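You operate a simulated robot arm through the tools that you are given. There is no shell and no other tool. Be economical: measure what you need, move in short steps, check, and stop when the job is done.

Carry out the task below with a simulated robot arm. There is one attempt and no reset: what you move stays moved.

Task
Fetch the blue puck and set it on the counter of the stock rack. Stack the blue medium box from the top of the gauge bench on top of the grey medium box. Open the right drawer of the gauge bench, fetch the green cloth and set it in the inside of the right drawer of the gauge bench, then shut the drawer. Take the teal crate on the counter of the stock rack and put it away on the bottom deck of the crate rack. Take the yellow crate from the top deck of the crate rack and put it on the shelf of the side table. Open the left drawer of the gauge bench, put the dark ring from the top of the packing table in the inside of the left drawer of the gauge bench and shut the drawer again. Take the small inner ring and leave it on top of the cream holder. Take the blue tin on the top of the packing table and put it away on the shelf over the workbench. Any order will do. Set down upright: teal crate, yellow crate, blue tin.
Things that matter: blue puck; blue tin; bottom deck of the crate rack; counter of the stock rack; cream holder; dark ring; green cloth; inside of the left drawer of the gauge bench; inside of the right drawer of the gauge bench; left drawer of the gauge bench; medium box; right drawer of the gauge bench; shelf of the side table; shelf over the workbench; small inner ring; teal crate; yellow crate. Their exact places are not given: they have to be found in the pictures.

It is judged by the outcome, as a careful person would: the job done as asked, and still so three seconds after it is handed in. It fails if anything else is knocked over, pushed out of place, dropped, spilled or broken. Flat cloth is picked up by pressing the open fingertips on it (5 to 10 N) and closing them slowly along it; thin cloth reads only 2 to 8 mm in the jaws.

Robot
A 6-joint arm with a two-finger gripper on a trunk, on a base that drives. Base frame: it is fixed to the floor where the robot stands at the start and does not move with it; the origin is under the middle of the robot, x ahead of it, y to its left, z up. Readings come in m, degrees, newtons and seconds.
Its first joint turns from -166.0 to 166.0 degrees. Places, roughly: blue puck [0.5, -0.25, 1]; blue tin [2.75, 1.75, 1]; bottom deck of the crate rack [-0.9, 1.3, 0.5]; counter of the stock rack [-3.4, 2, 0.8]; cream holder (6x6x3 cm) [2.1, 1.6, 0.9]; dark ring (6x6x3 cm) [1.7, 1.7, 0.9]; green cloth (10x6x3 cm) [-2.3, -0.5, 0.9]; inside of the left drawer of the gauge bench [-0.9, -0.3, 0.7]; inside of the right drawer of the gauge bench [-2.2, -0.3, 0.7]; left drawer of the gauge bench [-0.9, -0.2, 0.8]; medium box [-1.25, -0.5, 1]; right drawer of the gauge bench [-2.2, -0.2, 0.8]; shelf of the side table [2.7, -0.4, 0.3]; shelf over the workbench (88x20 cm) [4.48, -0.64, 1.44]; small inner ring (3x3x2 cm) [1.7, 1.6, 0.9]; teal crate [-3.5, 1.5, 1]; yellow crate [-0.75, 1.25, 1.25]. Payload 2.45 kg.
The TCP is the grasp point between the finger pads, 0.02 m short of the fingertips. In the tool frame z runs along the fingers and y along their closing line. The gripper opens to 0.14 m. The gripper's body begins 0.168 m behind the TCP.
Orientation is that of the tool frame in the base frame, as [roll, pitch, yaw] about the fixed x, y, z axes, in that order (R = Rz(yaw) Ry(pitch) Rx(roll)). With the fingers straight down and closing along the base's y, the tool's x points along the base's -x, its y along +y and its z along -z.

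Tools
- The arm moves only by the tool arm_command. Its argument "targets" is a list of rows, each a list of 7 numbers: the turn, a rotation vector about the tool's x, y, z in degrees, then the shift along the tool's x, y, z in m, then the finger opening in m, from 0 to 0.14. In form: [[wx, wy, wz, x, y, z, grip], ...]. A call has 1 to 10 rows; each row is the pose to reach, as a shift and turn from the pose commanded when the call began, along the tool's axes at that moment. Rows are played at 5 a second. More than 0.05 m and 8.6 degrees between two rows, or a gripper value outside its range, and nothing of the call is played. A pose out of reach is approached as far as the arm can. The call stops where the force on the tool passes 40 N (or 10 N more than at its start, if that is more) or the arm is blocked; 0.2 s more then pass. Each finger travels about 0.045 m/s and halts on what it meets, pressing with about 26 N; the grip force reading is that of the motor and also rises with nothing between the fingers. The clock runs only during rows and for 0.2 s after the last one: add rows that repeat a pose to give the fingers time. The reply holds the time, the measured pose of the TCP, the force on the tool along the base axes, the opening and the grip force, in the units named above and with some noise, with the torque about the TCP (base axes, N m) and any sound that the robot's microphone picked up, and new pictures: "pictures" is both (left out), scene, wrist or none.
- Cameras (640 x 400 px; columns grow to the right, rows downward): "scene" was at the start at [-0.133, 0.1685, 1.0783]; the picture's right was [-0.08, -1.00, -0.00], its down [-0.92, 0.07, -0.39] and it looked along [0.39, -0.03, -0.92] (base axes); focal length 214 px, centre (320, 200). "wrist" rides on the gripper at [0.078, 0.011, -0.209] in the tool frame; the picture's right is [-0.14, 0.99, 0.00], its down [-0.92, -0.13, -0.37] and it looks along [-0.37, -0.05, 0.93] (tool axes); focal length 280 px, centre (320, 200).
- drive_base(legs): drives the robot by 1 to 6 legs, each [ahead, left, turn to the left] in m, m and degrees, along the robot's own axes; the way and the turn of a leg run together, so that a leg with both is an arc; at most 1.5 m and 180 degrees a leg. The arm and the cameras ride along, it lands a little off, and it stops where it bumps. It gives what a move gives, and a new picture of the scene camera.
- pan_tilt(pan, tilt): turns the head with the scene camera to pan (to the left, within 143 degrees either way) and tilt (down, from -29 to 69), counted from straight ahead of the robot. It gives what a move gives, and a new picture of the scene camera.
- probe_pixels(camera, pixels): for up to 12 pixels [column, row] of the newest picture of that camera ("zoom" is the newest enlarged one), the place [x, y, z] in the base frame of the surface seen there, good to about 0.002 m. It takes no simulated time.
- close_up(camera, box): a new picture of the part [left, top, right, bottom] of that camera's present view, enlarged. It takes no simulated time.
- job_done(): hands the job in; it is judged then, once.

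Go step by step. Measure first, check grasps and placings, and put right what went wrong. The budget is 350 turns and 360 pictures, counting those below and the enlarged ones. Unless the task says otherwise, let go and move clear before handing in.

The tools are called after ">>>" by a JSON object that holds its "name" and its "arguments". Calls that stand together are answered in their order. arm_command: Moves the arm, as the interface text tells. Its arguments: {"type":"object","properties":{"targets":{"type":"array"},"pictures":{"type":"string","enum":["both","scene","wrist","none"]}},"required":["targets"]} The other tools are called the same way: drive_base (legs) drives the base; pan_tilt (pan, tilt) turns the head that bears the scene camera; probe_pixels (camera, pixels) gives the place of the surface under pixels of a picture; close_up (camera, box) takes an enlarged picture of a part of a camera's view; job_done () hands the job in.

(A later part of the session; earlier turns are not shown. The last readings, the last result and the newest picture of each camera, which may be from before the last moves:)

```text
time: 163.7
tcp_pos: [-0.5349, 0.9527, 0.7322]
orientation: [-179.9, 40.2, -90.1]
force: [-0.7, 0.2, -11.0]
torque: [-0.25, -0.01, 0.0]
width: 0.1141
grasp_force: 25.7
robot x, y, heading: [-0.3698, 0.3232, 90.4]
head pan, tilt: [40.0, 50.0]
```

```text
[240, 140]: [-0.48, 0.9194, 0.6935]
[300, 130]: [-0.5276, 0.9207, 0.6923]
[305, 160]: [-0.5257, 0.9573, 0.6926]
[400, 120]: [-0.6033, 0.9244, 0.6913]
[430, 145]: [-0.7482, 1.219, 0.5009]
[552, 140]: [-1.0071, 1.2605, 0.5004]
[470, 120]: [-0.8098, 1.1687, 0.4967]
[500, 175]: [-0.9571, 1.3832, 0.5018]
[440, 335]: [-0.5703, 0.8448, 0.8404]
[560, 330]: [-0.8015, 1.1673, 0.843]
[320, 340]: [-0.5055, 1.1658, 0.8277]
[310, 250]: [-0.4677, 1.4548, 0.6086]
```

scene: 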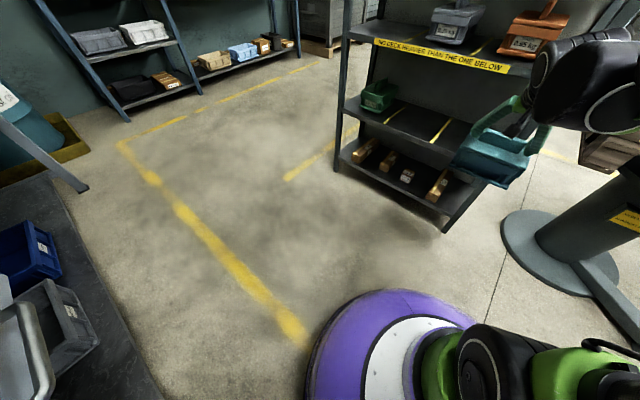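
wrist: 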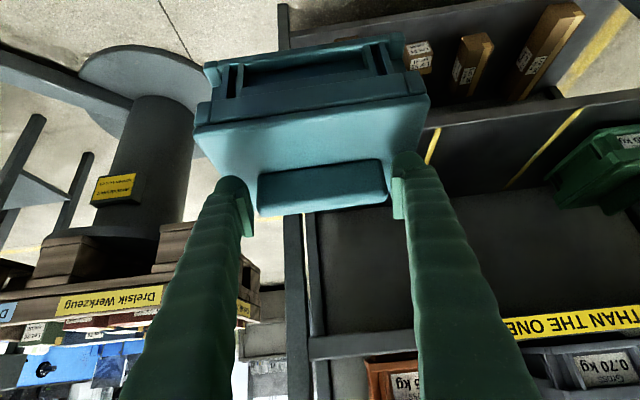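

Crate is level: lid z 0.692, so bottom 0.593. Right bay (x −0.75…−0.47) is free; drive forward slightly then insert.

>>> {"name": "drive_base", "arguments": {"legs": [[0.08, 0, 0]]}}

>>> {"name": "pan_tilt", "arguments": {"pan": 15, "tilt": 35}}

```text
time: 164.7
tcp_pos: [-0.5355, 1.0335, 0.7312]
orientation: [-180.0, 39.9, -90.2]
force: [-0.7, -0.8, -11.5]
torque: [-0.26, -0.01, 0.03]
width: 0.1143
grasp_force: 26.2
robot x, y, heading: [-0.3686, 0.4032, 90.4]
head pan, tilt: [40.0, 50.0]
```

scene: 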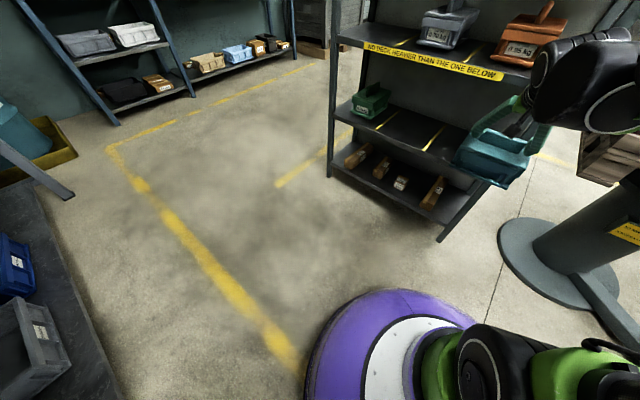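

```text
time: 165.6
tcp_pos: [-0.5355, 1.0325, 0.7308]
orientation: [180.0, 40.0, -90.3]
force: [-0.2, 0.7, -10.7]
torque: [-0.24, 0.02, 0.0]
width: 0.1141
grasp_force: 26.0
robot x, y, heading: [-0.372, 0.4022, 90.2]
head pan, tilt: [15.0, 35.0]
```

scene: 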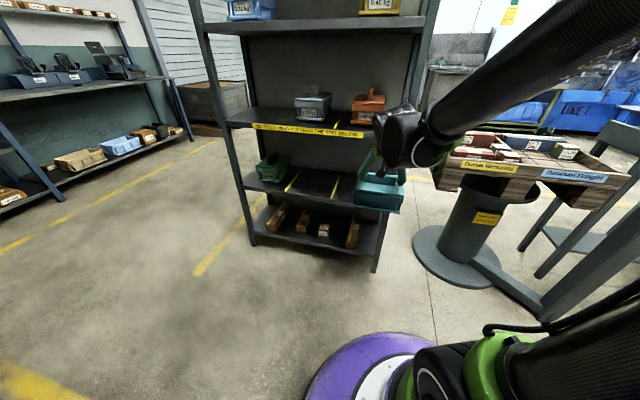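

>>> {"name": "arm_command", "arguments": {"targets": [[0, 0, 0, 0.015, 0.025, 0.018, 0.09], [0, 0, 0, 0.03, 0.05, 0.036, 0.09], [0, 0, 0, 0.045, 0.075, 0.0536, 0.09], [0, 0, 0, 0.014, 0.075, 0.08, 0.09], [0, 0, 0, -0.018, 0.075, 0.107, 0.09], [0, 0, 0, -0.05, 0.075, 0.1335, 0.09], [0, 0, 0, -0.08, 0.075, 0.159, 0.09]]}}

```text
time: 167.2
tcp_pos: [-0.6095, 1.1941, 0.6604]
orientation: [-180.0, 39.9, -90.2]
force: [-0.2, 0.2, -11.2]
torque: [-0.25, 0.02, 0.02]
width: 0.1138
grasp_force: 26.2
robot x, y, heading: [-0.3719, 0.4022, 90.3]
head pan, tilt: [15.0, 35.0]
```

scene: 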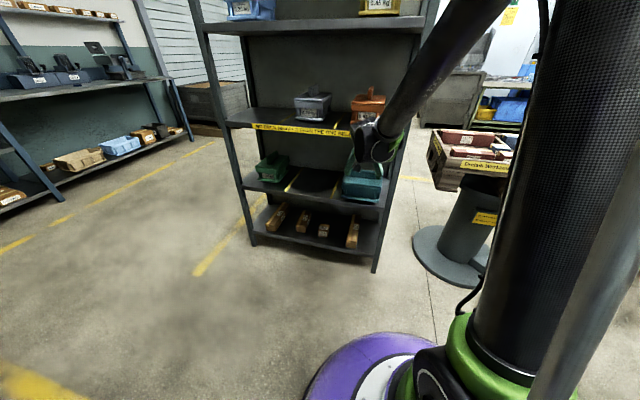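
wrist: 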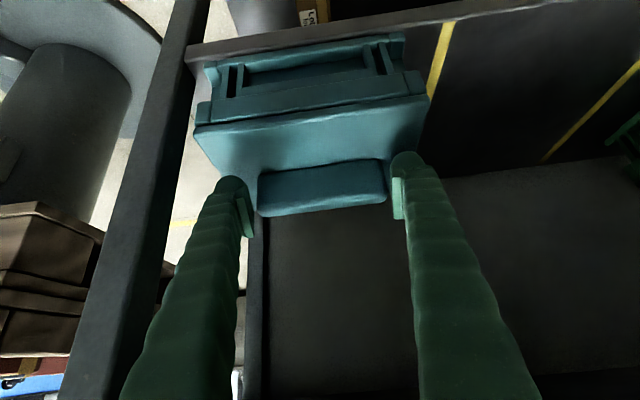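

>>> {"name": "arm_command", "arguments": {"targets": [[0, 0, 0, -0.019, 0, 0.016, 0.09], [0, 0, 0, -0.0368, 0, 0.0309, 0.09], [0, 0, 0, -0.0368, 0, 0.0309, 0.09], [0, 0, 0, -0.031, 0, 0.038, 0.09], [0, 0, 0, -0.026, 0, 0.044, 0.09], [0, 0, 0, -0.024, 0, 0.0462, 0.09], [0, 0, 0, -0.024, 0, 0.0462, 0.09]], "pictures": "wrist"}}

```text
time: 168.8
tcp_pos: [-0.6095, 1.2449, 0.641]
orientation: [-180.0, 40.0, -90.2]
force: [0.2, -0.5, -11.6]
torque: [-0.29, 0.0, 0.03]
width: 0.1143
grasp_force: 26.1
robot x, y, heading: [-0.3697, 0.4036, 90.4]
head pan, tilt: [15.0, 35.0]
```

wrist: 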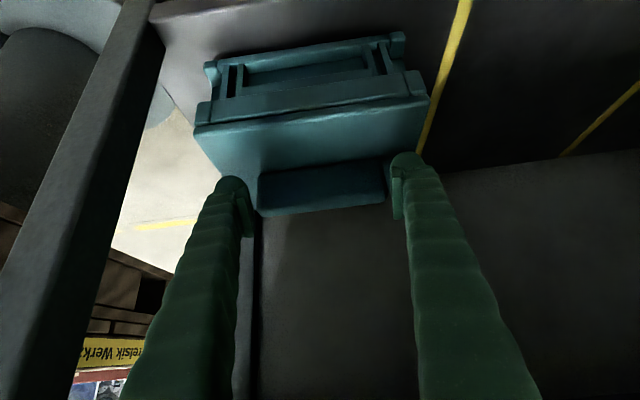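

Not touching yet (force still −11.6 N). Lower a few mm more until contact.

>>> {"name": "arm_command", "arguments": {"targets": [[0, 0, 0, 0.0013, 0, 0.0015, 0.09], [0, 0, 0, 0.0026, 0, 0.0031, 0.09], [0, 0, 0, 0.0039, 0, 0.0046, 0.09], [0, 0, 0, 0.0039, 0, 0.0046, 0.09]], "pictures": "none"}}

```text
time: 169.8
tcp_pos: [-0.6083, 1.2447, 0.6358]
orientation: [-180.0, 40.1, -90.2]
force: [9.2, 0.6, 21.6]
torque: [0.32, -0.16, -0.04]
width: 0.1146
grasp_force: 26.0
robot x, y, heading: [-0.3713, 0.401, 90.4]
head pan, tilt: [15.0, 35.0]
```

Resting on the deck. Open and withdraw straight back.

>>> {"name": "arm_command", "arguments": {"targets": [[0, 0, 0, 0, 0, 0, 0.125], [0, 0, 0, 0, 0, 0, 0.139], [0, 0, 0, 0, 0, 0, 0.139], [0, 0, 0, -0.002, 0, -0.003, 0.139], [0, 0, 0, 0.021, 0, -0.022, 0.139], [0, 0, 0, 0.059, 0, -0.054, 0.139], [0, 0, 0, 0.095, 0, -0.084, 0.139], [0, 0, 0, 0.131, 0, -0.114, 0.139]]}}

```text
time: 171.6
tcp_pos: [-0.612, 1.0709, 0.6353]
orientation: [180.0, 40.1, -90.4]
force: [-0.2, 0.0, 0.2]
torque: [-0.03, -0.02, 0.0]
width: 0.1391
grasp_force: 0.0
robot x, y, heading: [-0.3692, 0.4037, 90.4]
head pan, tilt: [15.0, 35.0]
```

scene: 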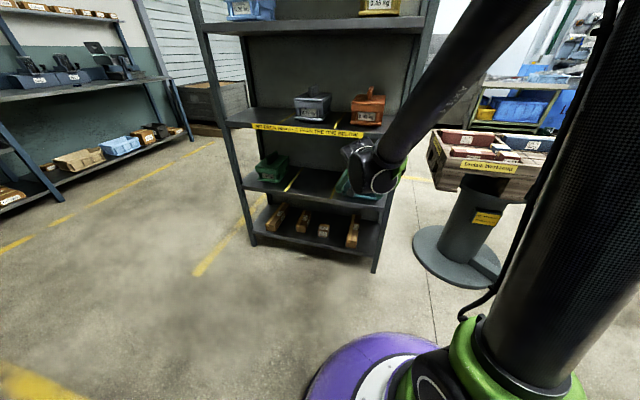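
wrist: 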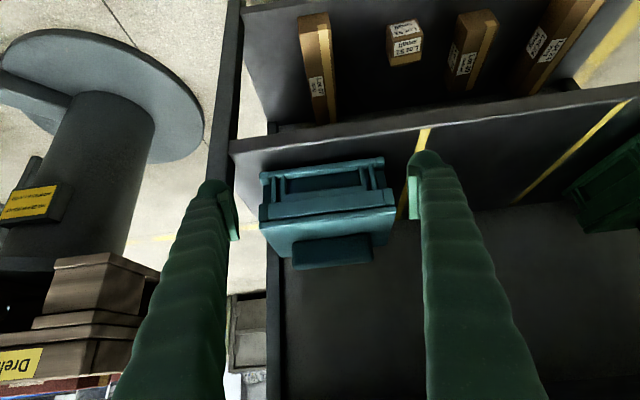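

Teal crate stands upright in the right bay of the bottom deck. Now raise the arm to look at the yellow crate on the top deck.

>>> {"name": "arm_command", "arguments": {"targets": [[0, 0, 0, -0.012, 0, -0.048, 0.1], [0, 0, 0, -0.044, 0, -0.086, 0.1], [0, 0, 0, -0.076, 0, -0.124, 0.1], [0, 0, 0, -0.108, 0, -0.162, 0.1], [0, 0, 0, -0.14, 0, -0.2, 0.1], [0, 0, 0, -0.172, 0, -0.238, 0.1], [0, 0, 0, -0.204, 0, -0.276, 0.1], [0, 0, 0, -0.236, 0, -0.314, 0.1], [0, 0, 0, -0.268, 0, -0.352, 0.1], [0, 0, 0, -0.3, 0, -0.39, 0.1]], "pictures": "none"}}

>>> {"name": "arm_command", "arguments": {"targets": [[0, 0, 0, -0.032, 0, -0.038, 0.1], [0, 0, 0, -0.064, 0, -0.076, 0.1], [0, 0, 0, -0.096, 0, -0.114, 0.1], [0, 0, 0, -0.128, 0, -0.152, 0.1], [0, 0, 0, -0.16, 0, -0.19, 0.1], [0, 0, 0, -0.192, 0, -0.228, 0.1], [0, 0, 0, -0.224, 0, -0.266, 0.1]]}}

```text
time: 173.8
tcp_pos: [-0.6098, 1.0508, 1.1297]
orientation: [180.0, 40.0, -90.3]
force: [0.2, -0.2, -0.3]
torque: [-0.02, -0.02, -0.01]
width: 0.0998
grasp_force: 0.0
robot x, y, heading: [-0.375, 0.4018, 90.4]
head pan, tilt: [15.0, 35.0]
```

```text
time: 175.4
tcp_pos: [-0.6097, 1.0512, 1.4747]
orientation: [179.9, 39.9, -90.2]
force: [0.4, -0.6, 0.1]
torque: [0.05, 0.03, 0.03]
width: 0.1002
grasp_force: 0.0
robot x, y, heading: [-0.3719, 0.3994, 90.4]
head pan, tilt: [15.0, 35.0]
```

scene: 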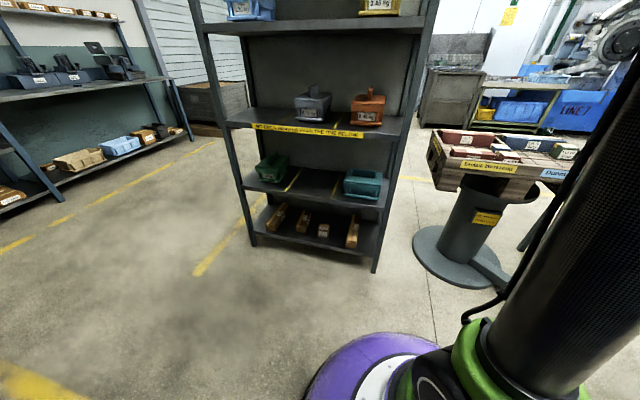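
wrist: 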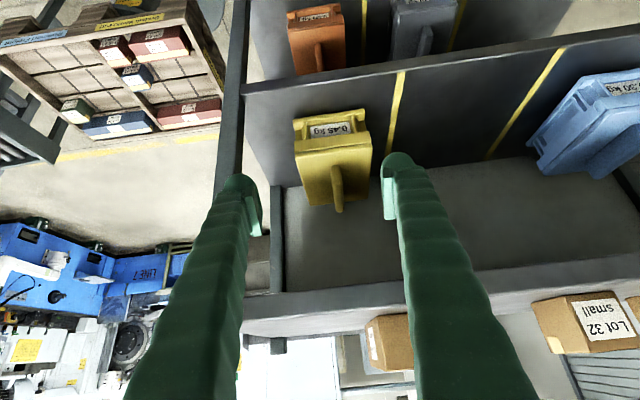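

>>> {"name": "probe_pixels", "arguments": {"camera": "wrist", "pixels": [[336, 172], [339, 208], [336, 190], [297, 145], [368, 136], [372, 175], [308, 203], [330, 130], [300, 90], [360, 200], [325, 185], [300, 290]]}}

```text
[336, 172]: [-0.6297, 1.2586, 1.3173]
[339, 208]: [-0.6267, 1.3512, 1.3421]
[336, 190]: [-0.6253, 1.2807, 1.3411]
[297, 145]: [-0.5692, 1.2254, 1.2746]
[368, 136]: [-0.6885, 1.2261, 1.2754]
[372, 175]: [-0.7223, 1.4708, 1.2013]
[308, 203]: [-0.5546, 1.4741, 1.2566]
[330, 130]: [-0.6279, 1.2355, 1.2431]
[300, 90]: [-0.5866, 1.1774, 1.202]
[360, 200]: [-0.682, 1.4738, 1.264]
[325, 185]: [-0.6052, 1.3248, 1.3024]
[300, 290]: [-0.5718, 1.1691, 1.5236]
```

Yellow crate: handle centre ≈(-0.627,1.31), lid 1.302, handle top 1.342; top board above at 1.52. Tilt to 60° and line up in front of the handle.

>>> {"name": "arm_command", "arguments": {"targets": [[0, -7, 0, 0.02, 0.0178, 0.024, 0.06], [0, -14, 0, 0.045, 0.0178, 0.054, 0.06], [0, -20, 0, 0.068, 0.0178, 0.08, 0.06], [0, -20, 0, 0.0907, 0.0178, 0.108, 0.06], [0, -20, 0, 0.0907, 0.0178, 0.108, 0.06]]}}

>>> {"name": "probe_pixels", "arguments": {"camera": "wrist", "pixels": [[320, 150], [320, 130], [320, 170], [300, 150], [345, 150]]}}

```text
time: 176.6
tcp_pos: [-0.6283, 1.0492, 1.3353]
orientation: [180.0, 60.0, -90.1]
force: [0.7, 0.2, -0.2]
torque: [-0.02, -0.02, 0.01]
width: 0.0603
grasp_force: 0.1
robot x, y, heading: [-0.372, 0.4009, 90.3]
head pan, tilt: [15.0, 35.0]
```

scene: 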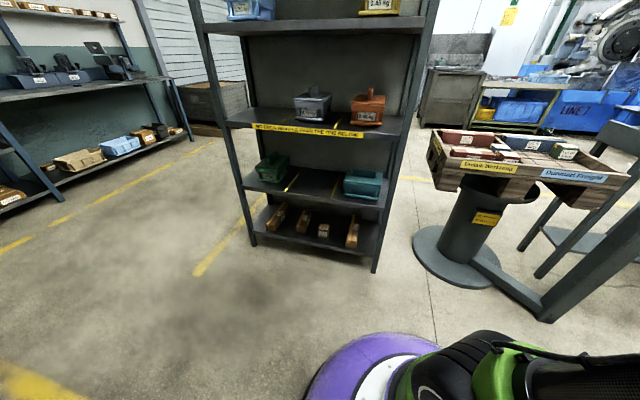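
wrist: 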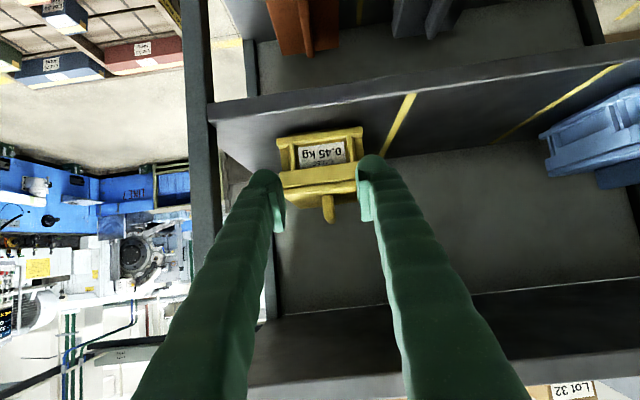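

```text
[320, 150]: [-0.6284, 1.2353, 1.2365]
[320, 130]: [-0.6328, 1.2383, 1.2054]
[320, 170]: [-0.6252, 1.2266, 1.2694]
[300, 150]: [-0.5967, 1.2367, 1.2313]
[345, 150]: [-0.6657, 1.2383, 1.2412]
```

>>> {"name": "probe_pixels", "arguments": {"camera": "wrist", "pixels": [[328, 200], [327, 212], [329, 219], [322, 208], [333, 208], [305, 195], [350, 190], [300, 180], [310, 206]]}}

```text
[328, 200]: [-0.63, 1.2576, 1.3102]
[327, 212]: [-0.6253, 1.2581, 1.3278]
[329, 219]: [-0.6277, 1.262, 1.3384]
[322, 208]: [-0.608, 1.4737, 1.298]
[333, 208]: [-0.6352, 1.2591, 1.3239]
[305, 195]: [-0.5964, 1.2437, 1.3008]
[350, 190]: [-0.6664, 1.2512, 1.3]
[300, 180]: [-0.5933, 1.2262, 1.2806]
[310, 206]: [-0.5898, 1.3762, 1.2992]
```

Aligned (handle x −0.628). Slide in along +y.

>>> {"name": "arm_command", "arguments": {"targets": [[0, 0, 0, -0.024, 0, 0.042, 0.06], [0, 0, 0, -0.048, 0, 0.084, 0.06], [0, 0, 0, -0.072, 0, 0.126, 0.06], [0, 0, 0, -0.096, 0, 0.168, 0.06], [0, 0, 0, -0.117, 0, 0.205, 0.06], [0, 0, 0, -0.121, 0, 0.216, 0.06], [0, 0, 0, -0.121, 0, 0.216, 0.06]]}}

```text
time: 178.2
tcp_pos: [-0.6266, 1.2975, 1.3328]
orientation: [180.0, 60.0, -90.2]
force: [0.0, -0.2, -0.4]
torque: [-0.01, -0.01, -0.01]
width: 0.0599
grasp_force: 0.0
robot x, y, heading: [-0.3691, 0.404, 90.5]
head pan, tilt: [15.0, 35.0]
```

scene: 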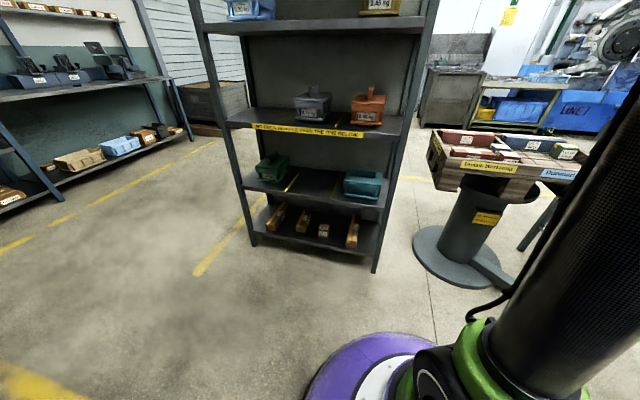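
wrist: 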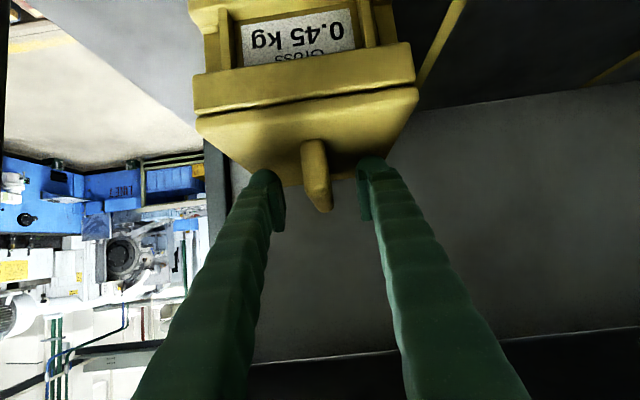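

Good straddle. Close, lift 4 cm, and check.

>>> {"name": "arm_command", "arguments": {"targets": [[0, 0, 0, 0, 0, 0, 0.03], [0, 0, 0, 0, 0, 0, 0.01], [0, 0, 0, 0, 0, 0, 0.005], [0, 0, 0, 0, 0, 0, 0.005], [0, 0, 0, 0, 0, 0, 0.005], [0, 0, 0, 0, 0, 0, 0.005]], "pictures": "none"}}

>>> {"name": "arm_command", "arguments": {"targets": [[0, 0, 0, -0.017, 0, -0.01, 0.005], [0, 0, 0, -0.035, 0, -0.02, 0.005], [0, 0, 0, -0.035, 0, -0.02, 0.005]], "pictures": "wrist"}}

```text
time: 179.6
tcp_pos: [-0.6274, 1.2967, 1.3328]
orientation: [180.0, 59.9, -90.2]
force: [-0.8, 0.8, 0.4]
torque: [0.06, -0.06, 0.01]
width: 0.017
grasp_force: 26.2
robot x, y, heading: [-0.3686, 0.4045, 90.3]
head pan, tilt: [15.0, 35.0]
```

```text
time: 180.4
tcp_pos: [-0.6274, 1.2979, 1.3738]
orientation: [180.0, 60.1, -90.1]
force: [0.4, 0.0, -4.0]
torque: [-0.08, 0.02, -0.02]
width: 0.0172
grasp_force: 25.7
robot x, y, heading: [-0.3733, 0.4048, 90.6]
head pan, tilt: [15.0, 35.0]
```

wrist: 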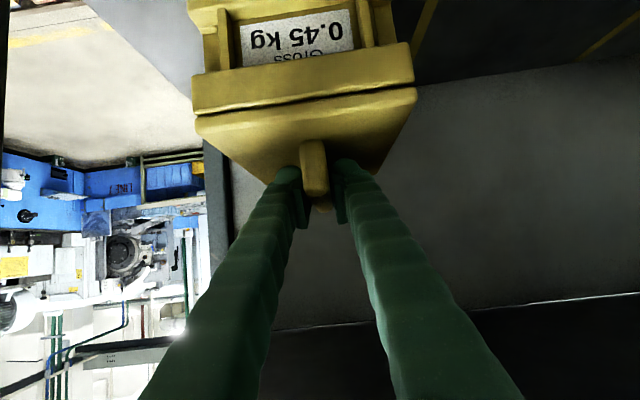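

>>> {"name": "arm_command", "arguments": {"targets": [[0, 0, 0, 0.024, 0, -0.042, 0.005], [0, 0, 0, 0.048, 0, -0.083, 0.005], [0, 0, 0, 0.072, 0, -0.125, 0.005], [0, 0, 0, 0.096, 0, -0.166, 0.005], [0, 0, 0, 0.12, 0, -0.208, 0.005]], "pictures": "none"}}

>>> {"name": "drive_base", "arguments": {"legs": [[-0.08, 0, 0]]}}

>>> {"name": "pan_tilt", "arguments": {"pan": -80, "tilt": 15}}

```text
time: 181.6
tcp_pos: [-0.6274, 1.057, 1.3716]
orientation: [-180.0, 60.0, -90.3]
force: [-0.6, 0.0, -3.8]
torque: [-0.03, -0.04, -0.08]
width: 0.0172
grasp_force: 26.0
robot x, y, heading: [-0.369, 0.4004, 90.1]
head pan, tilt: [15.0, 35.0]
```

```text
time: 182.7
tcp_pos: [-0.6254, 0.9752, 1.3713]
orientation: [-180.0, 60.0, -90.3]
force: [-0.2, 0.0, -4.1]
torque: [-0.11, 0.04, -0.02]
width: 0.0167
grasp_force: 26.1
robot x, y, heading: [-0.3705, 0.3218, 89.9]
head pan, tilt: [15.0, 35.0]
```

scene: 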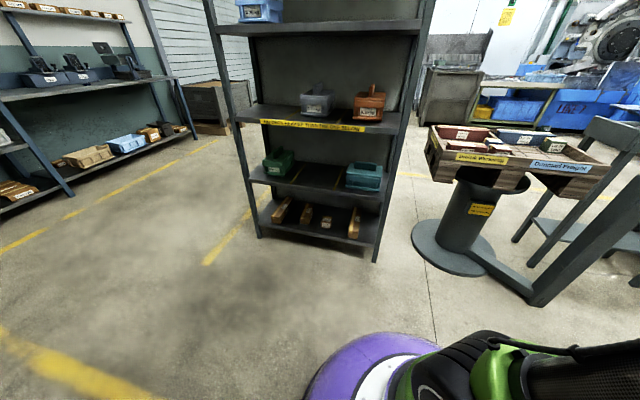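

```text
time: 184.4
tcp_pos: [-0.6264, 0.975, 1.3719]
orientation: [180.0, 60.0, -90.4]
force: [0.2, 0.5, -4.6]
torque: [-0.06, 0.0, -0.02]
width: 0.0169
grasp_force: 25.7
robot x, y, heading: [-0.3725, 0.3259, 90.1]
head pan, tilt: [-80.0, 15.0]
```

scene: 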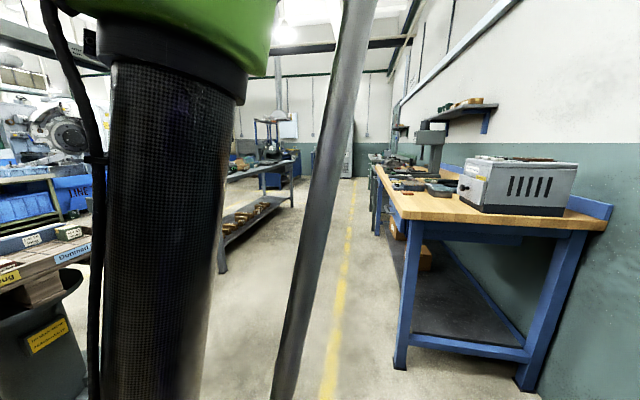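

>>> {"name": "drive_base", "arguments": {"legs": [[-0.04, 0, 0], [0, 0, -90], [0.5, 0.1, 0], [1.2, 0, 0]]}}

>>> {"name": "pan_tilt", "arguments": {"pan": -30, "tilt": 25}}

```text
time: 197.4
tcp_pos: [1.9792, 0.5417, 1.3718]
orientation: [180.0, 60.0, 177.2]
force: [-0.2, -0.1, -4.4]
torque: [-0.02, 0.06, -0.02]
width: 0.017
grasp_force: 25.8
robot x, y, heading: [1.3165, 0.3137, -2.3]
head pan, tilt: [-80.0, 15.0]
```

scene: 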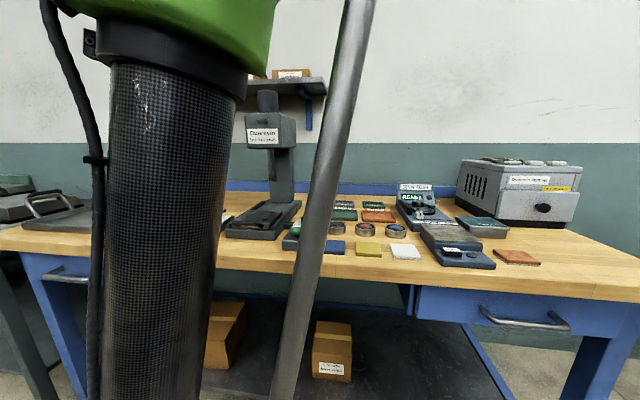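

```text
time: 198.5
tcp_pos: [1.9799, 0.5427, 1.3711]
orientation: [180.0, 60.1, 177.0]
force: [0.2, -0.4, -4.7]
torque: [0.01, 0.08, 0.0]
width: 0.0172
grasp_force: 25.8
robot x, y, heading: [1.3164, 0.3135, -2.4]
head pan, tilt: [-30.0, 25.0]
```

scene: 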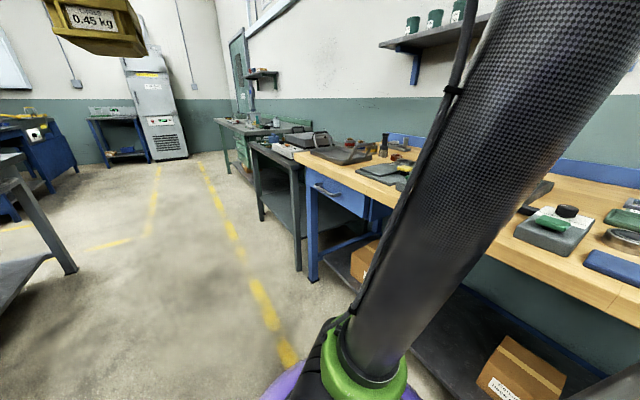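

>>> {"name": "close_up", "arguments": {"camera": "scene", "box": [200, 100, 360, 260]}}

>>> {"name": "probe_pixels", "arguments": {"camera": "scene", "pixels": [[298, 240], [262, 215], [285, 205], [300, 165], [262, 150], [270, 75], [312, 270], [290, 215], [250, 76], [280, 195]]}}

```text
2.50 times, centred on (280, 180) of scene
```

zoom: 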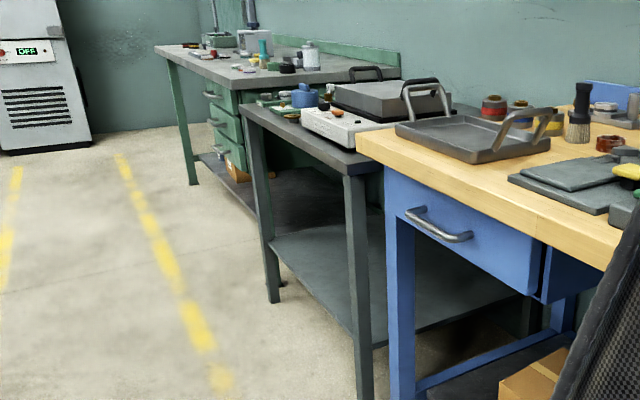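

```text
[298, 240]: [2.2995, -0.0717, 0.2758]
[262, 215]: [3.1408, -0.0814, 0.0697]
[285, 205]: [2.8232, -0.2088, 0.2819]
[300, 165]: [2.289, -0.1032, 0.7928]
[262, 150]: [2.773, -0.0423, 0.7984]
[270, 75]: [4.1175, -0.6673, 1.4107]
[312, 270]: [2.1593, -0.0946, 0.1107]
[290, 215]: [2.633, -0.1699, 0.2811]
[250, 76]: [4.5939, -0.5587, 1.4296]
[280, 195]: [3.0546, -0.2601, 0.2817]
```

Side table shelf: z 0.282, x 2.3–3.14, front y≈−0.06, empty. I position the robot further back in the aisle, facing the side table, with the arm offset sideways.

>>> {"name": "drive_base", "arguments": {"legs": [[1.1, 0.3, 2.4], [0, 0.2, -45], [0, 0, -45]]}}

>>> {"name": "pan_tilt", "arguments": {"pan": 15, "tilt": 35}}

```text
time: 208.6
tcp_pos: [2.7284, 0.1212, 1.3724]
orientation: [180.0, 60.0, 88.5]
force: [0.9, 0.3, -4.3]
torque: [0.04, 0.02, -0.02]
width: 0.0173
grasp_force: 26.3
robot x, y, heading: [2.4862, 0.7782, -91.0]
head pan, tilt: [-30.0, 25.0]
```

scene: 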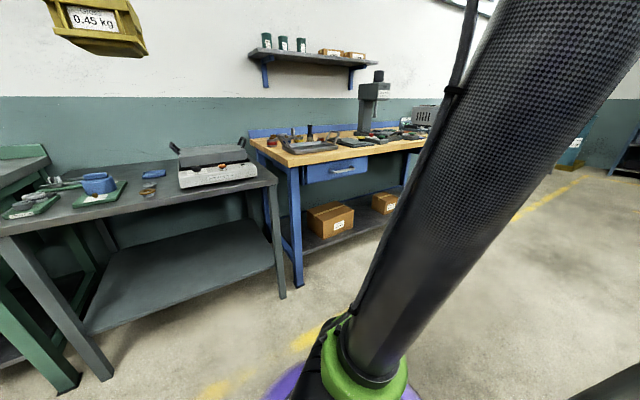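

```text
time: 209.7
tcp_pos: [2.7289, 0.12, 1.372]
orientation: [-179.9, 60.0, 88.4]
force: [-0.7, -0.8, -4.9]
torque: [0.1, 0.02, -0.01]
width: 0.0168
grasp_force: 26.3
robot x, y, heading: [2.486, 0.7825, -90.8]
head pan, tilt: [15.0, 35.0]
```

scene: 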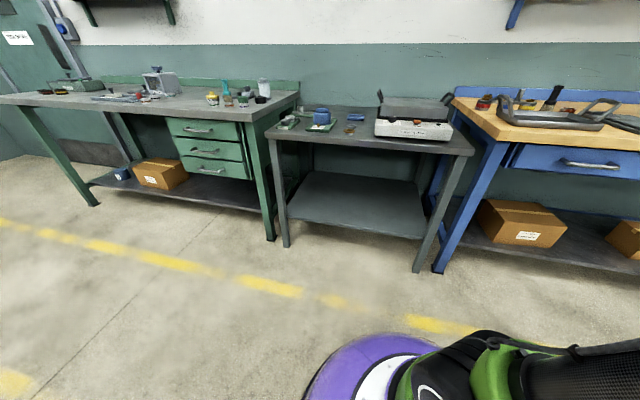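

>>> {"name": "drive_base", "arguments": {"legs": [[-0.12, -0.13, 0]]}}

>>> {"name": "arm_command", "arguments": {"targets": [[0, 0, 0, -0.017, 0.033, 0.03, 0.005], [0, 0, 0, -0.034, 0.067, 0.059, 0.005], [0, 0, 0, -0.051, 0.1, 0.088, 0.005], [0, 0, 0, -0.068, 0.134, 0.118, 0.005], [0, 0, 0, -0.0264, 0.134, 0.142, 0.005], [0, 0, 0, 0.0152, 0.134, 0.166, 0.005], [0, 0, 0, 0.0568, 0.134, 0.19, 0.005], [0, 0, 0, 0.0984, 0.134, 0.214, 0.005], [0, 0, 0, 0.14, 0.134, 0.238, 0.005], [0, 0, 0, 0.1816, 0.134, 0.262, 0.005]], "pictures": "scene"}}

```text
time: 211.2
tcp_pos: [2.6023, 0.242, 1.3723]
orientation: [180.0, 60.0, 88.4]
force: [0.5, 0.4, -4.7]
torque: [0.1, -0.03, -0.01]
width: 0.017
grasp_force: 25.7
robot x, y, heading: [2.3639, 0.9028, -90.9]
head pan, tilt: [15.0, 35.0]
```

scene: 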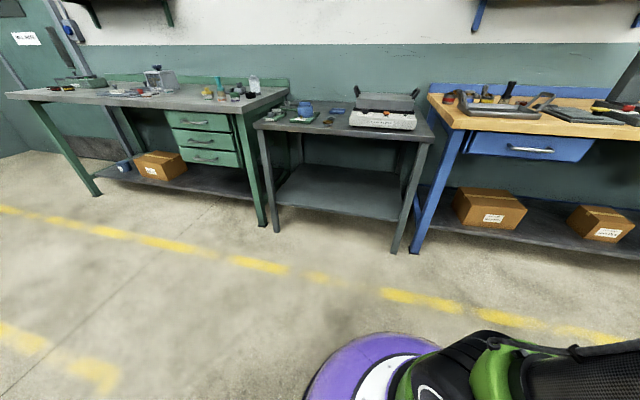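

```text
time: 213.3
tcp_pos: [2.7294, 0.1027, 1.0829]
orientation: [179.9, 60.0, 88.4]
force: [-0.1, -0.5, -3.7]
torque: [0.06, -0.01, 0.0]
width: 0.0172
grasp_force: 26.3
robot x, y, heading: [2.3615, 0.9041, -90.9]
head pan, tilt: [15.0, 35.0]
```

scene: 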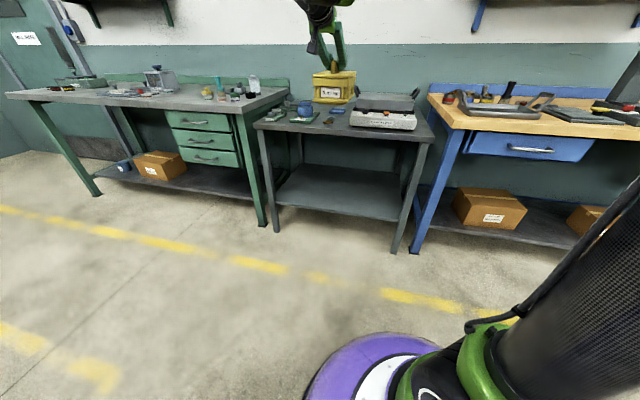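

>>> {"name": "arm_command", "arguments": {"targets": [[0, 0, 0, 0.0516, 0, 0.007, 0.005], [0, 0, 0, 0.0932, 0, 0.031, 0.005], [0, 0, 0, 0.1348, 0, 0.055, 0.005], [0, 0, 0, 0.1764, 0, 0.079, 0.005], [0, 0, 0, 0.218, 0, 0.103, 0.005], [0, 0, 0, 0.2596, 0, 0.127, 0.005], [0, 0, 0, 0.3012, 0, 0.151, 0.005], [0, 0, 0, 0.3428, 0, 0.175, 0.005], [0, 0, 0, 0.3844, 0, 0.199, 0.005], [0, 0, 0, 0.426, 0, 0.223, 0.005]], "pictures": "scene"}}

```text
refused: row 1 steps farther than a row can; nothing moved
```

>>> {"name": "arm_command", "arguments": {"targets": [[0, 0, 0, 0.048, 0, 0.007, 0.005], [0, 0, 0, 0.0896, 0, 0.031, 0.005], [0, 0, 0, 0.1312, 0, 0.055, 0.005], [0, 0, 0, 0.1728, 0, 0.079, 0.005], [0, 0, 0, 0.2144, 0, 0.103, 0.005], [0, 0, 0, 0.256, 0, 0.127, 0.005], [0, 0, 0, 0.2976, 0, 0.151, 0.005], [0, 0, 0, 0.3392, 0, 0.175, 0.005], [0, 0, 0, 0.3808, 0, 0.199, 0.005], [0, 0, 0, 0.4224, 0, 0.223, 0.005]], "pictures": "scene"}}

```text
time: 215.6
tcp_pos: [2.7336, 0.1218, 0.6064]
orientation: [180.0, 60.1, 88.3]
force: [-0.8, 0.0, -4.0]
torque: [0.06, 0.02, 0.04]
width: 0.017
grasp_force: 25.6
robot x, y, heading: [2.3647, 0.8986, -90.7]
head pan, tilt: [15.0, 35.0]
```

scene: 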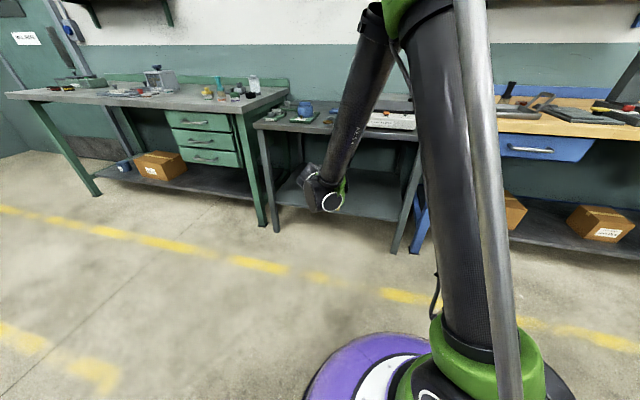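

>>> {"name": "arm_command", "arguments": {"targets": [[0, 0, 0, 0.0416, 0, 0.024, 0.005], [0, 0, 0, 0.0832, 0, 0.048, 0.005], [0, 0, 0, 0.127, 0, 0.0735, 0.005]]}}

```text
refused: row 3 steps farther than a row can; nothing moved
```

>>> {"name": "arm_command", "arguments": {"targets": [[0, 0, 0, 0.0416, 0, 0.024, 0.005], [0, 0, 0, 0.0832, 0, 0.048, 0.005], [0, 0, 0, 0.1248, 0, 0.072, 0.005]]}}

```text
time: 216.3
tcp_pos: [2.745, 0.1091, 0.4775]
orientation: [-180.0, 59.8, 88.5]
force: [-0.4, -0.2, -4.2]
torque: [0.11, -0.05, 0.03]
width: 0.0174
grasp_force: 26.1
out of reach, approached as far as the arm can: row 3
robot x, y, heading: [2.367, 0.8993, -90.9]
head pan, tilt: [15.0, 35.0]
```

scene: 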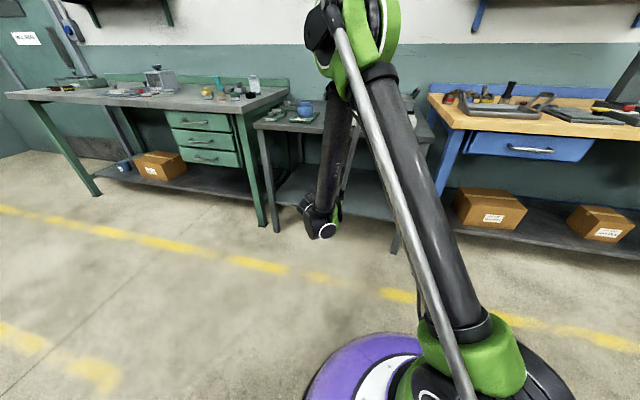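
wrist: 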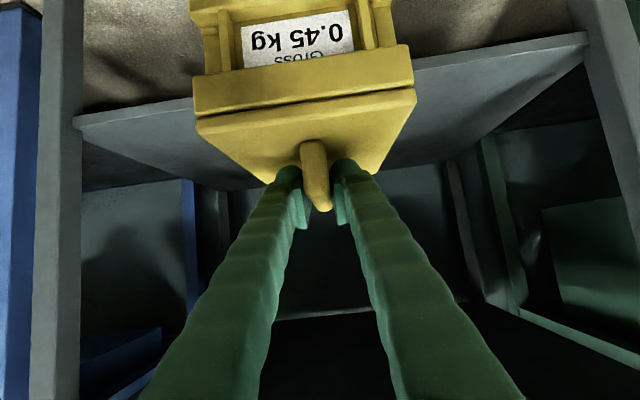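

>>> {"name": "drive_base", "arguments": {"legs": [[0.2, 0, 0]]}}

>>> {"name": "arm_command", "arguments": {"targets": [[0, 0, 0, -0.02, 0, 0.035, 0.005], [0, 0, 0, -0.04, 0, 0.069, 0.005], [0, 0, 0, -0.04, 0, 0.069, 0.005]]}}

```text
time: 217.9
tcp_pos: [2.7445, -0.0858, 0.478]
orientation: [-179.9, 59.8, 88.5]
force: [-0.3, -0.6, -3.5]
torque: [0.12, -0.02, 0.01]
width: 0.0174
grasp_force: 25.5
robot x, y, heading: [2.3577, 0.7074, -90.9]
head pan, tilt: [15.0, 35.0]
```

scene: 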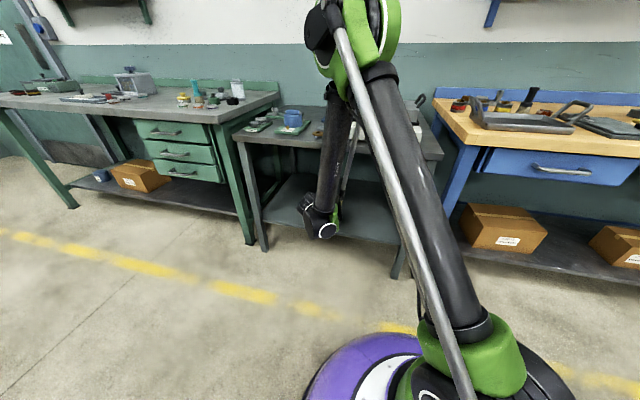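

```text
time: 218.7
tcp_pos: [2.7398, -0.1666, 0.4792]
orientation: [-179.9, 59.9, 88.5]
force: [0.1, -0.4, -4.0]
torque: [0.11, 0.0, -0.01]
width: 0.0172
grasp_force: 26.1
robot x, y, heading: [2.3576, 0.7071, -90.8]
head pan, tilt: [15.0, 35.0]
```

scene: 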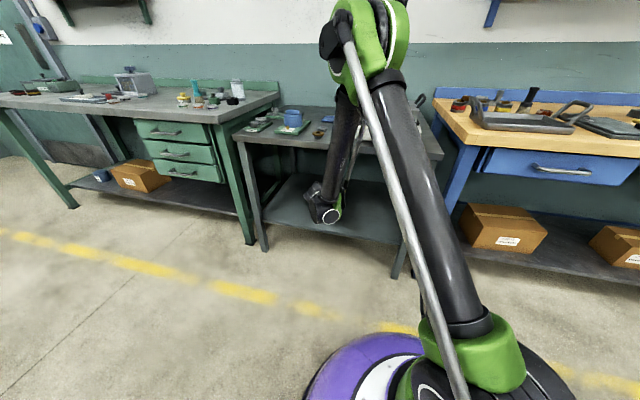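
wrist: 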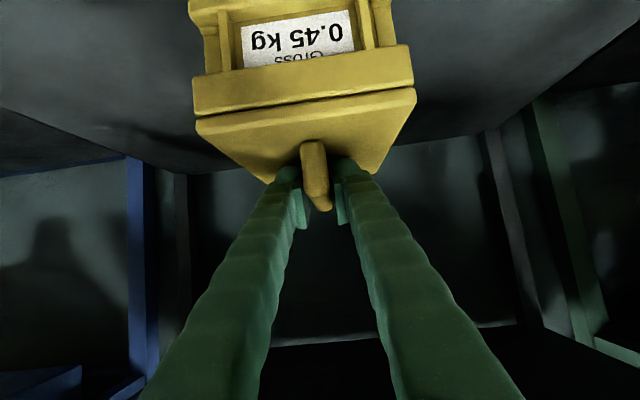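

>>> {"name": "arm_command", "arguments": {"targets": [[0, 0, 0, 0.01, 0, 0.025, 0.005], [0, 0, 0, 0.035, 0, 0.038, 0.005], [0, 0, 0, 0.047, 0, 0.0445, 0.005], [0, 0, 0, 0.052, 0, 0.0475, 0.005], [0, 0, 0, 0.054, 0, 0.0487, 0.005], [0, 0, 0, 0.054, 0, 0.0487, 0.005]], "pictures": "wrist"}}

```text
time: 220.1
tcp_pos: [2.7404, -0.1812, 0.4057]
orientation: [-179.9, 59.7, 88.6]
force: [0.9, 0.5, 6.4]
torque: [-0.07, 0.0, 0.01]
width: 0.0172
grasp_force: 25.8
robot x, y, heading: [2.3594, 0.7051, -90.9]
head pan, tilt: [15.0, 35.0]
```

wrist: 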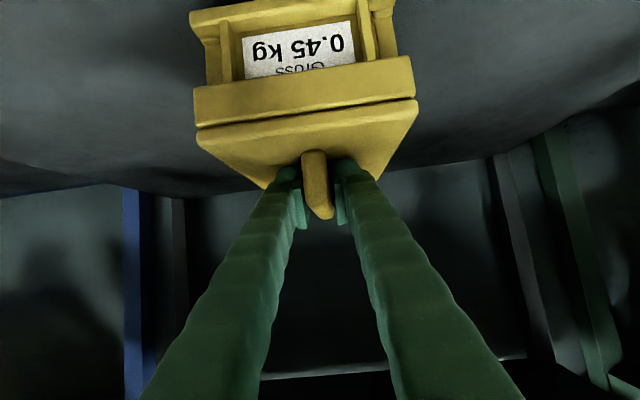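

In contact. Open and withdraw straight back.

>>> {"name": "arm_command", "arguments": {"targets": [[0, 0, 0, 0, 0, 0, 0.04], [0, 0, 0, 0, 0, 0, 0.06], [0, 0, 0, 0, 0, 0, 0.06], [0, 0, 0, 0.013, 0, -0.03, 0.06], [0, 0, 0, 0.033, 0, -0.065, 0.06], [0, 0, 0, 0.053, 0, -0.1, 0.06]]}}

```text
time: 221.5
tcp_pos: [2.7669, -0.1057, 0.4437]
orientation: [-179.8, 59.7, 88.6]
force: [0.8, -0.2, -0.4]
torque: [0.02, 0.03, -0.01]
width: 0.0603
grasp_force: 0.1
out of reach, approached as far as the arm can: row 4, 5, 6
robot x, y, heading: [2.3593, 0.7055, -90.9]
head pan, tilt: [15.0, 35.0]
```

scene: 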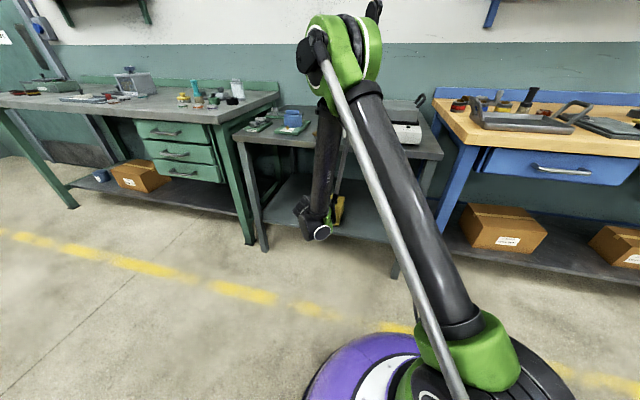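
wrist: 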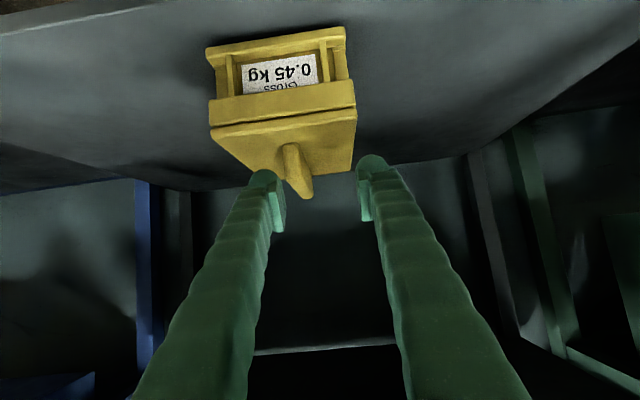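

Yellow crate stands on the shelf. Back the robot off and check.

>>> {"name": "drive_base", "arguments": {"legs": [[-0.2, 0, 0]]}}

>>> {"name": "arm_command", "arguments": {"targets": [[0, 0, 0, -0.025, 0, -0.034, 0.06], [0, 0, 0, -0.06, 0, -0.066, 0.06], [0, 0, 0, -0.1, 0, -0.09, 0.06], [0, 0, 0, -0.14, 0, -0.114, 0.06], [0, 0, 0, -0.18, 0, -0.138, 0.06], [0, 0, 0, -0.22, 0, -0.162, 0.06], [0, 0, 0, -0.26, 0, -0.186, 0.06], [0, 0, 0, -0.3, 0, -0.21, 0.06]]}}

```text
time: 223.1
tcp_pos: [2.7726, 0.097, 0.442]
orientation: [-179.7, 59.5, 88.7]
force: [-0.7, -0.5, 0.2]
torque: [-0.03, 0.0, -0.01]
width: 0.0604
grasp_force: 0.1
robot x, y, heading: [2.3565, 0.9109, -90.7]
head pan, tilt: [15.0, 35.0]
```

scene: 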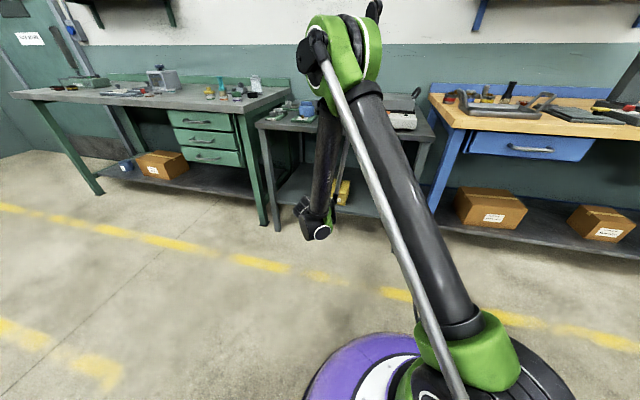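

```text
time: 224.9
tcp_pos: [2.7733, 0.126, 0.8095]
orientation: [-179.8, 59.6, 88.6]
force: [0.1, -0.5, -0.1]
torque: [-0.02, -0.01, -0.03]
width: 0.0601
grasp_force: 0.0
robot x, y, heading: [2.3628, 0.9079, -90.8]
head pan, tilt: [15.0, 35.0]
```

scene: 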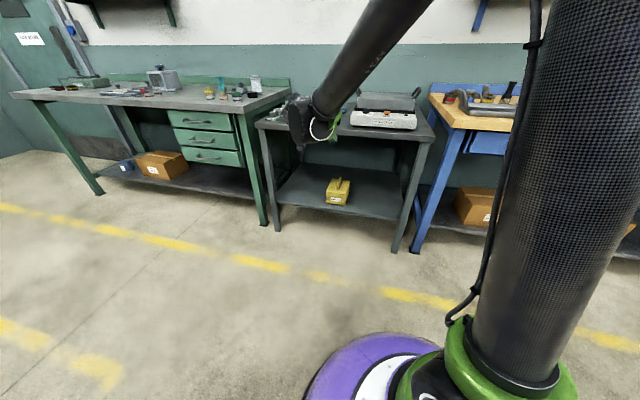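
wrist: 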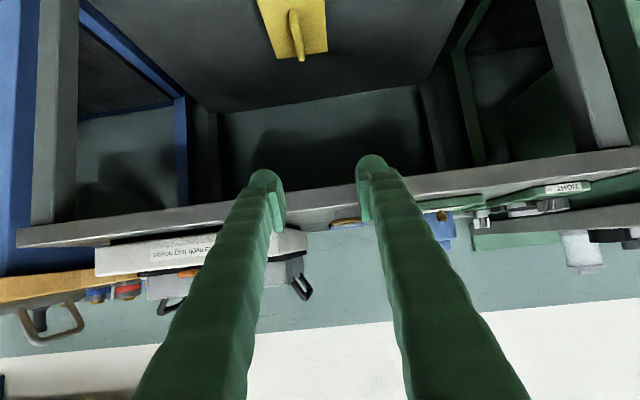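

Yellow crate well placed. Raise the arm and bring the tool to vertical, then turn to the packing table.

>>> {"name": "arm_command", "arguments": {"targets": [[0, 0, 0, -0.0416, 0, -0.024, 0.1], [0, 0, 0, -0.0832, 0, -0.048, 0.1], [0, 0, 0, -0.1248, 0, -0.072, 0.1], [0, 0, 0, -0.1664, 0, -0.096, 0.1], [0, 0, 0, -0.208, 0, -0.12, 0.1], [0, 0, 0, -0.2496, 0, -0.144, 0.1], [0, 0, 0, -0.2912, 0, -0.168, 0.1], [0, 0, 0, -0.3328, 0, -0.192, 0.1], [0, 0, 0, -0.3744, 0, -0.216, 0.1]], "pictures": "none"}}

>>> {"name": "arm_command", "arguments": {"targets": [[0, 8, 0, 0, 0, 0, 0.1], [0, 16, 0, 0, 0, 0, 0.1], [0, 24, 0, 0, 0, 0, 0.1], [0, 32, 0, 0, 0, 0, 0.1], [0, 40, 0, 0, 0, 0, 0.1], [0, 48, 0, 0, 0, 0, 0.1], [0, 56, 0, 0, 0, 0, 0.1], [0, 59.6, 0, 0, 0, 0, 0.1]], "pictures": "none"}}

>>> {"name": "drive_base", "arguments": {"legs": [[0.2, 0, 90], [0, 0, 90]]}}

>>> {"name": "pan_tilt", "arguments": {"pan": 0, "tilt": 30}}

```text
time: 226.9
tcp_pos: [2.7744, 0.1227, 1.2408]
orientation: [-179.8, 59.6, 88.7]
force: [0.4, 0.4, -0.2]
torque: [0.02, 0.01, -0.02]
width: 0.0997
grasp_force: 0.0
robot x, y, heading: [2.3634, 0.9084, -91.0]
head pan, tilt: [15.0, 35.0]
```

```text
time: 228.7
tcp_pos: [2.7683, 0.1358, 1.2239]
orientation: [-179.9, 1.7, 88.4]
force: [-0.2, 0.0, -0.5]
torque: [-0.01, -0.04, 0.01]
width: 0.1001
grasp_force: 0.0
out of reach, approached as far as the arm can: row 7, 8
robot x, y, heading: [2.3585, 0.9094, -90.7]
head pan, tilt: [15.0, 35.0]
```

```text
time: 236.7
tcp_pos: [2.1061, 1.5703, 1.2234]
orientation: [-180.0, 1.8, -93.7]
force: [0.0, 0.5, 0.4]
torque: [0.0, 0.02, -0.05]
width: 0.1
grasp_force: 0.0
robot x, y, heading: [2.481, 0.7833, 86.9]
head pan, tilt: [15.0, 35.0]
```

scene: 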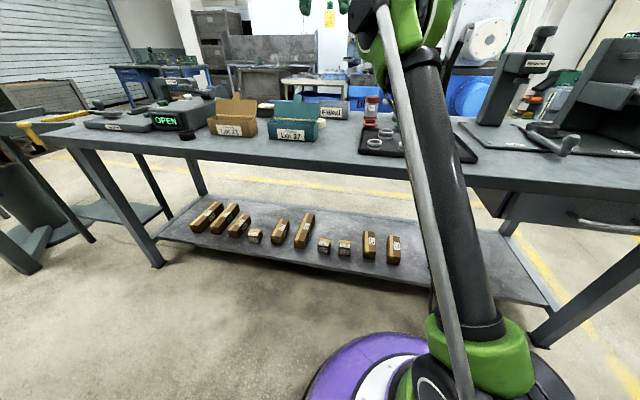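

```text
time: 237.5
tcp_pos: [2.1064, 1.5691, 1.2236]
orientation: [-179.9, 1.7, -93.9]
force: [0.1, 0.1, 0.8]
torque: [-0.02, 0.02, 0.0]
width: 0.1
grasp_force: 0.2
robot x, y, heading: [2.4835, 0.7833, 86.7]
head pan, tilt: [0.0, 30.0]
```

scene: 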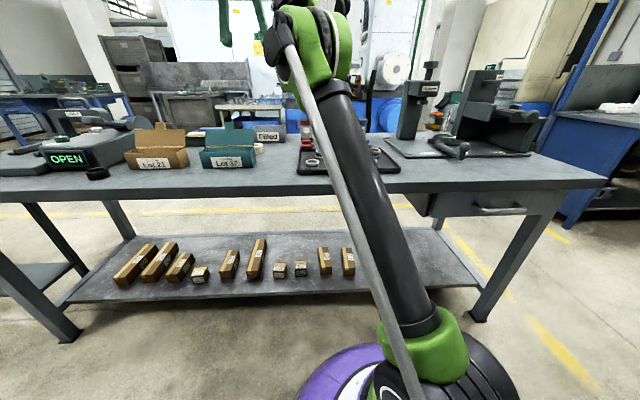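

>>> {"name": "close_up", "arguments": {"camera": "wrist", "box": [0, 0, 640, 400]}}

>>> {"name": "close_up", "arguments": {"camera": "scene", "box": [0, 110, 320, 200]}}

>>> {"name": "close_up", "arguments": {"camera": "scene", "box": [270, 100, 530, 200]}}

```text
1.00 times, centred on (320, 200) of wrist (not enlarged: the box is as wide or as high as the picture)
```

zoom: 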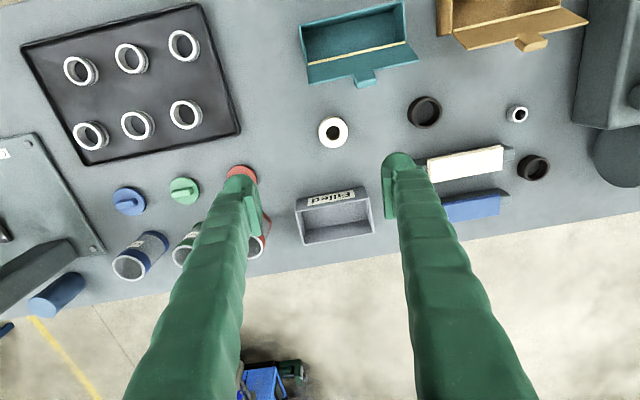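

```text
2.00 times, centred on (160, 155) of scene
```

zoom: 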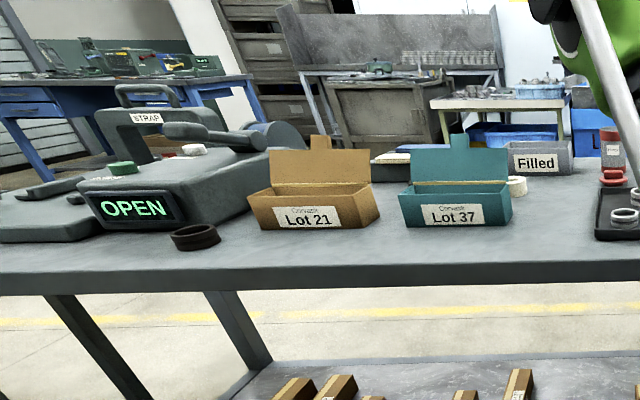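

```text
2.46 times, centred on (400, 150) of scene
```

zoom: 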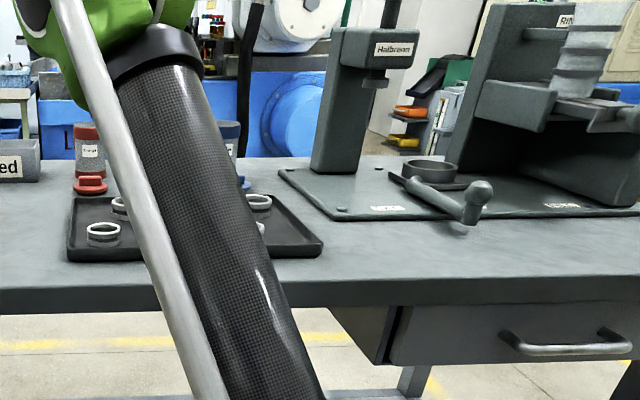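

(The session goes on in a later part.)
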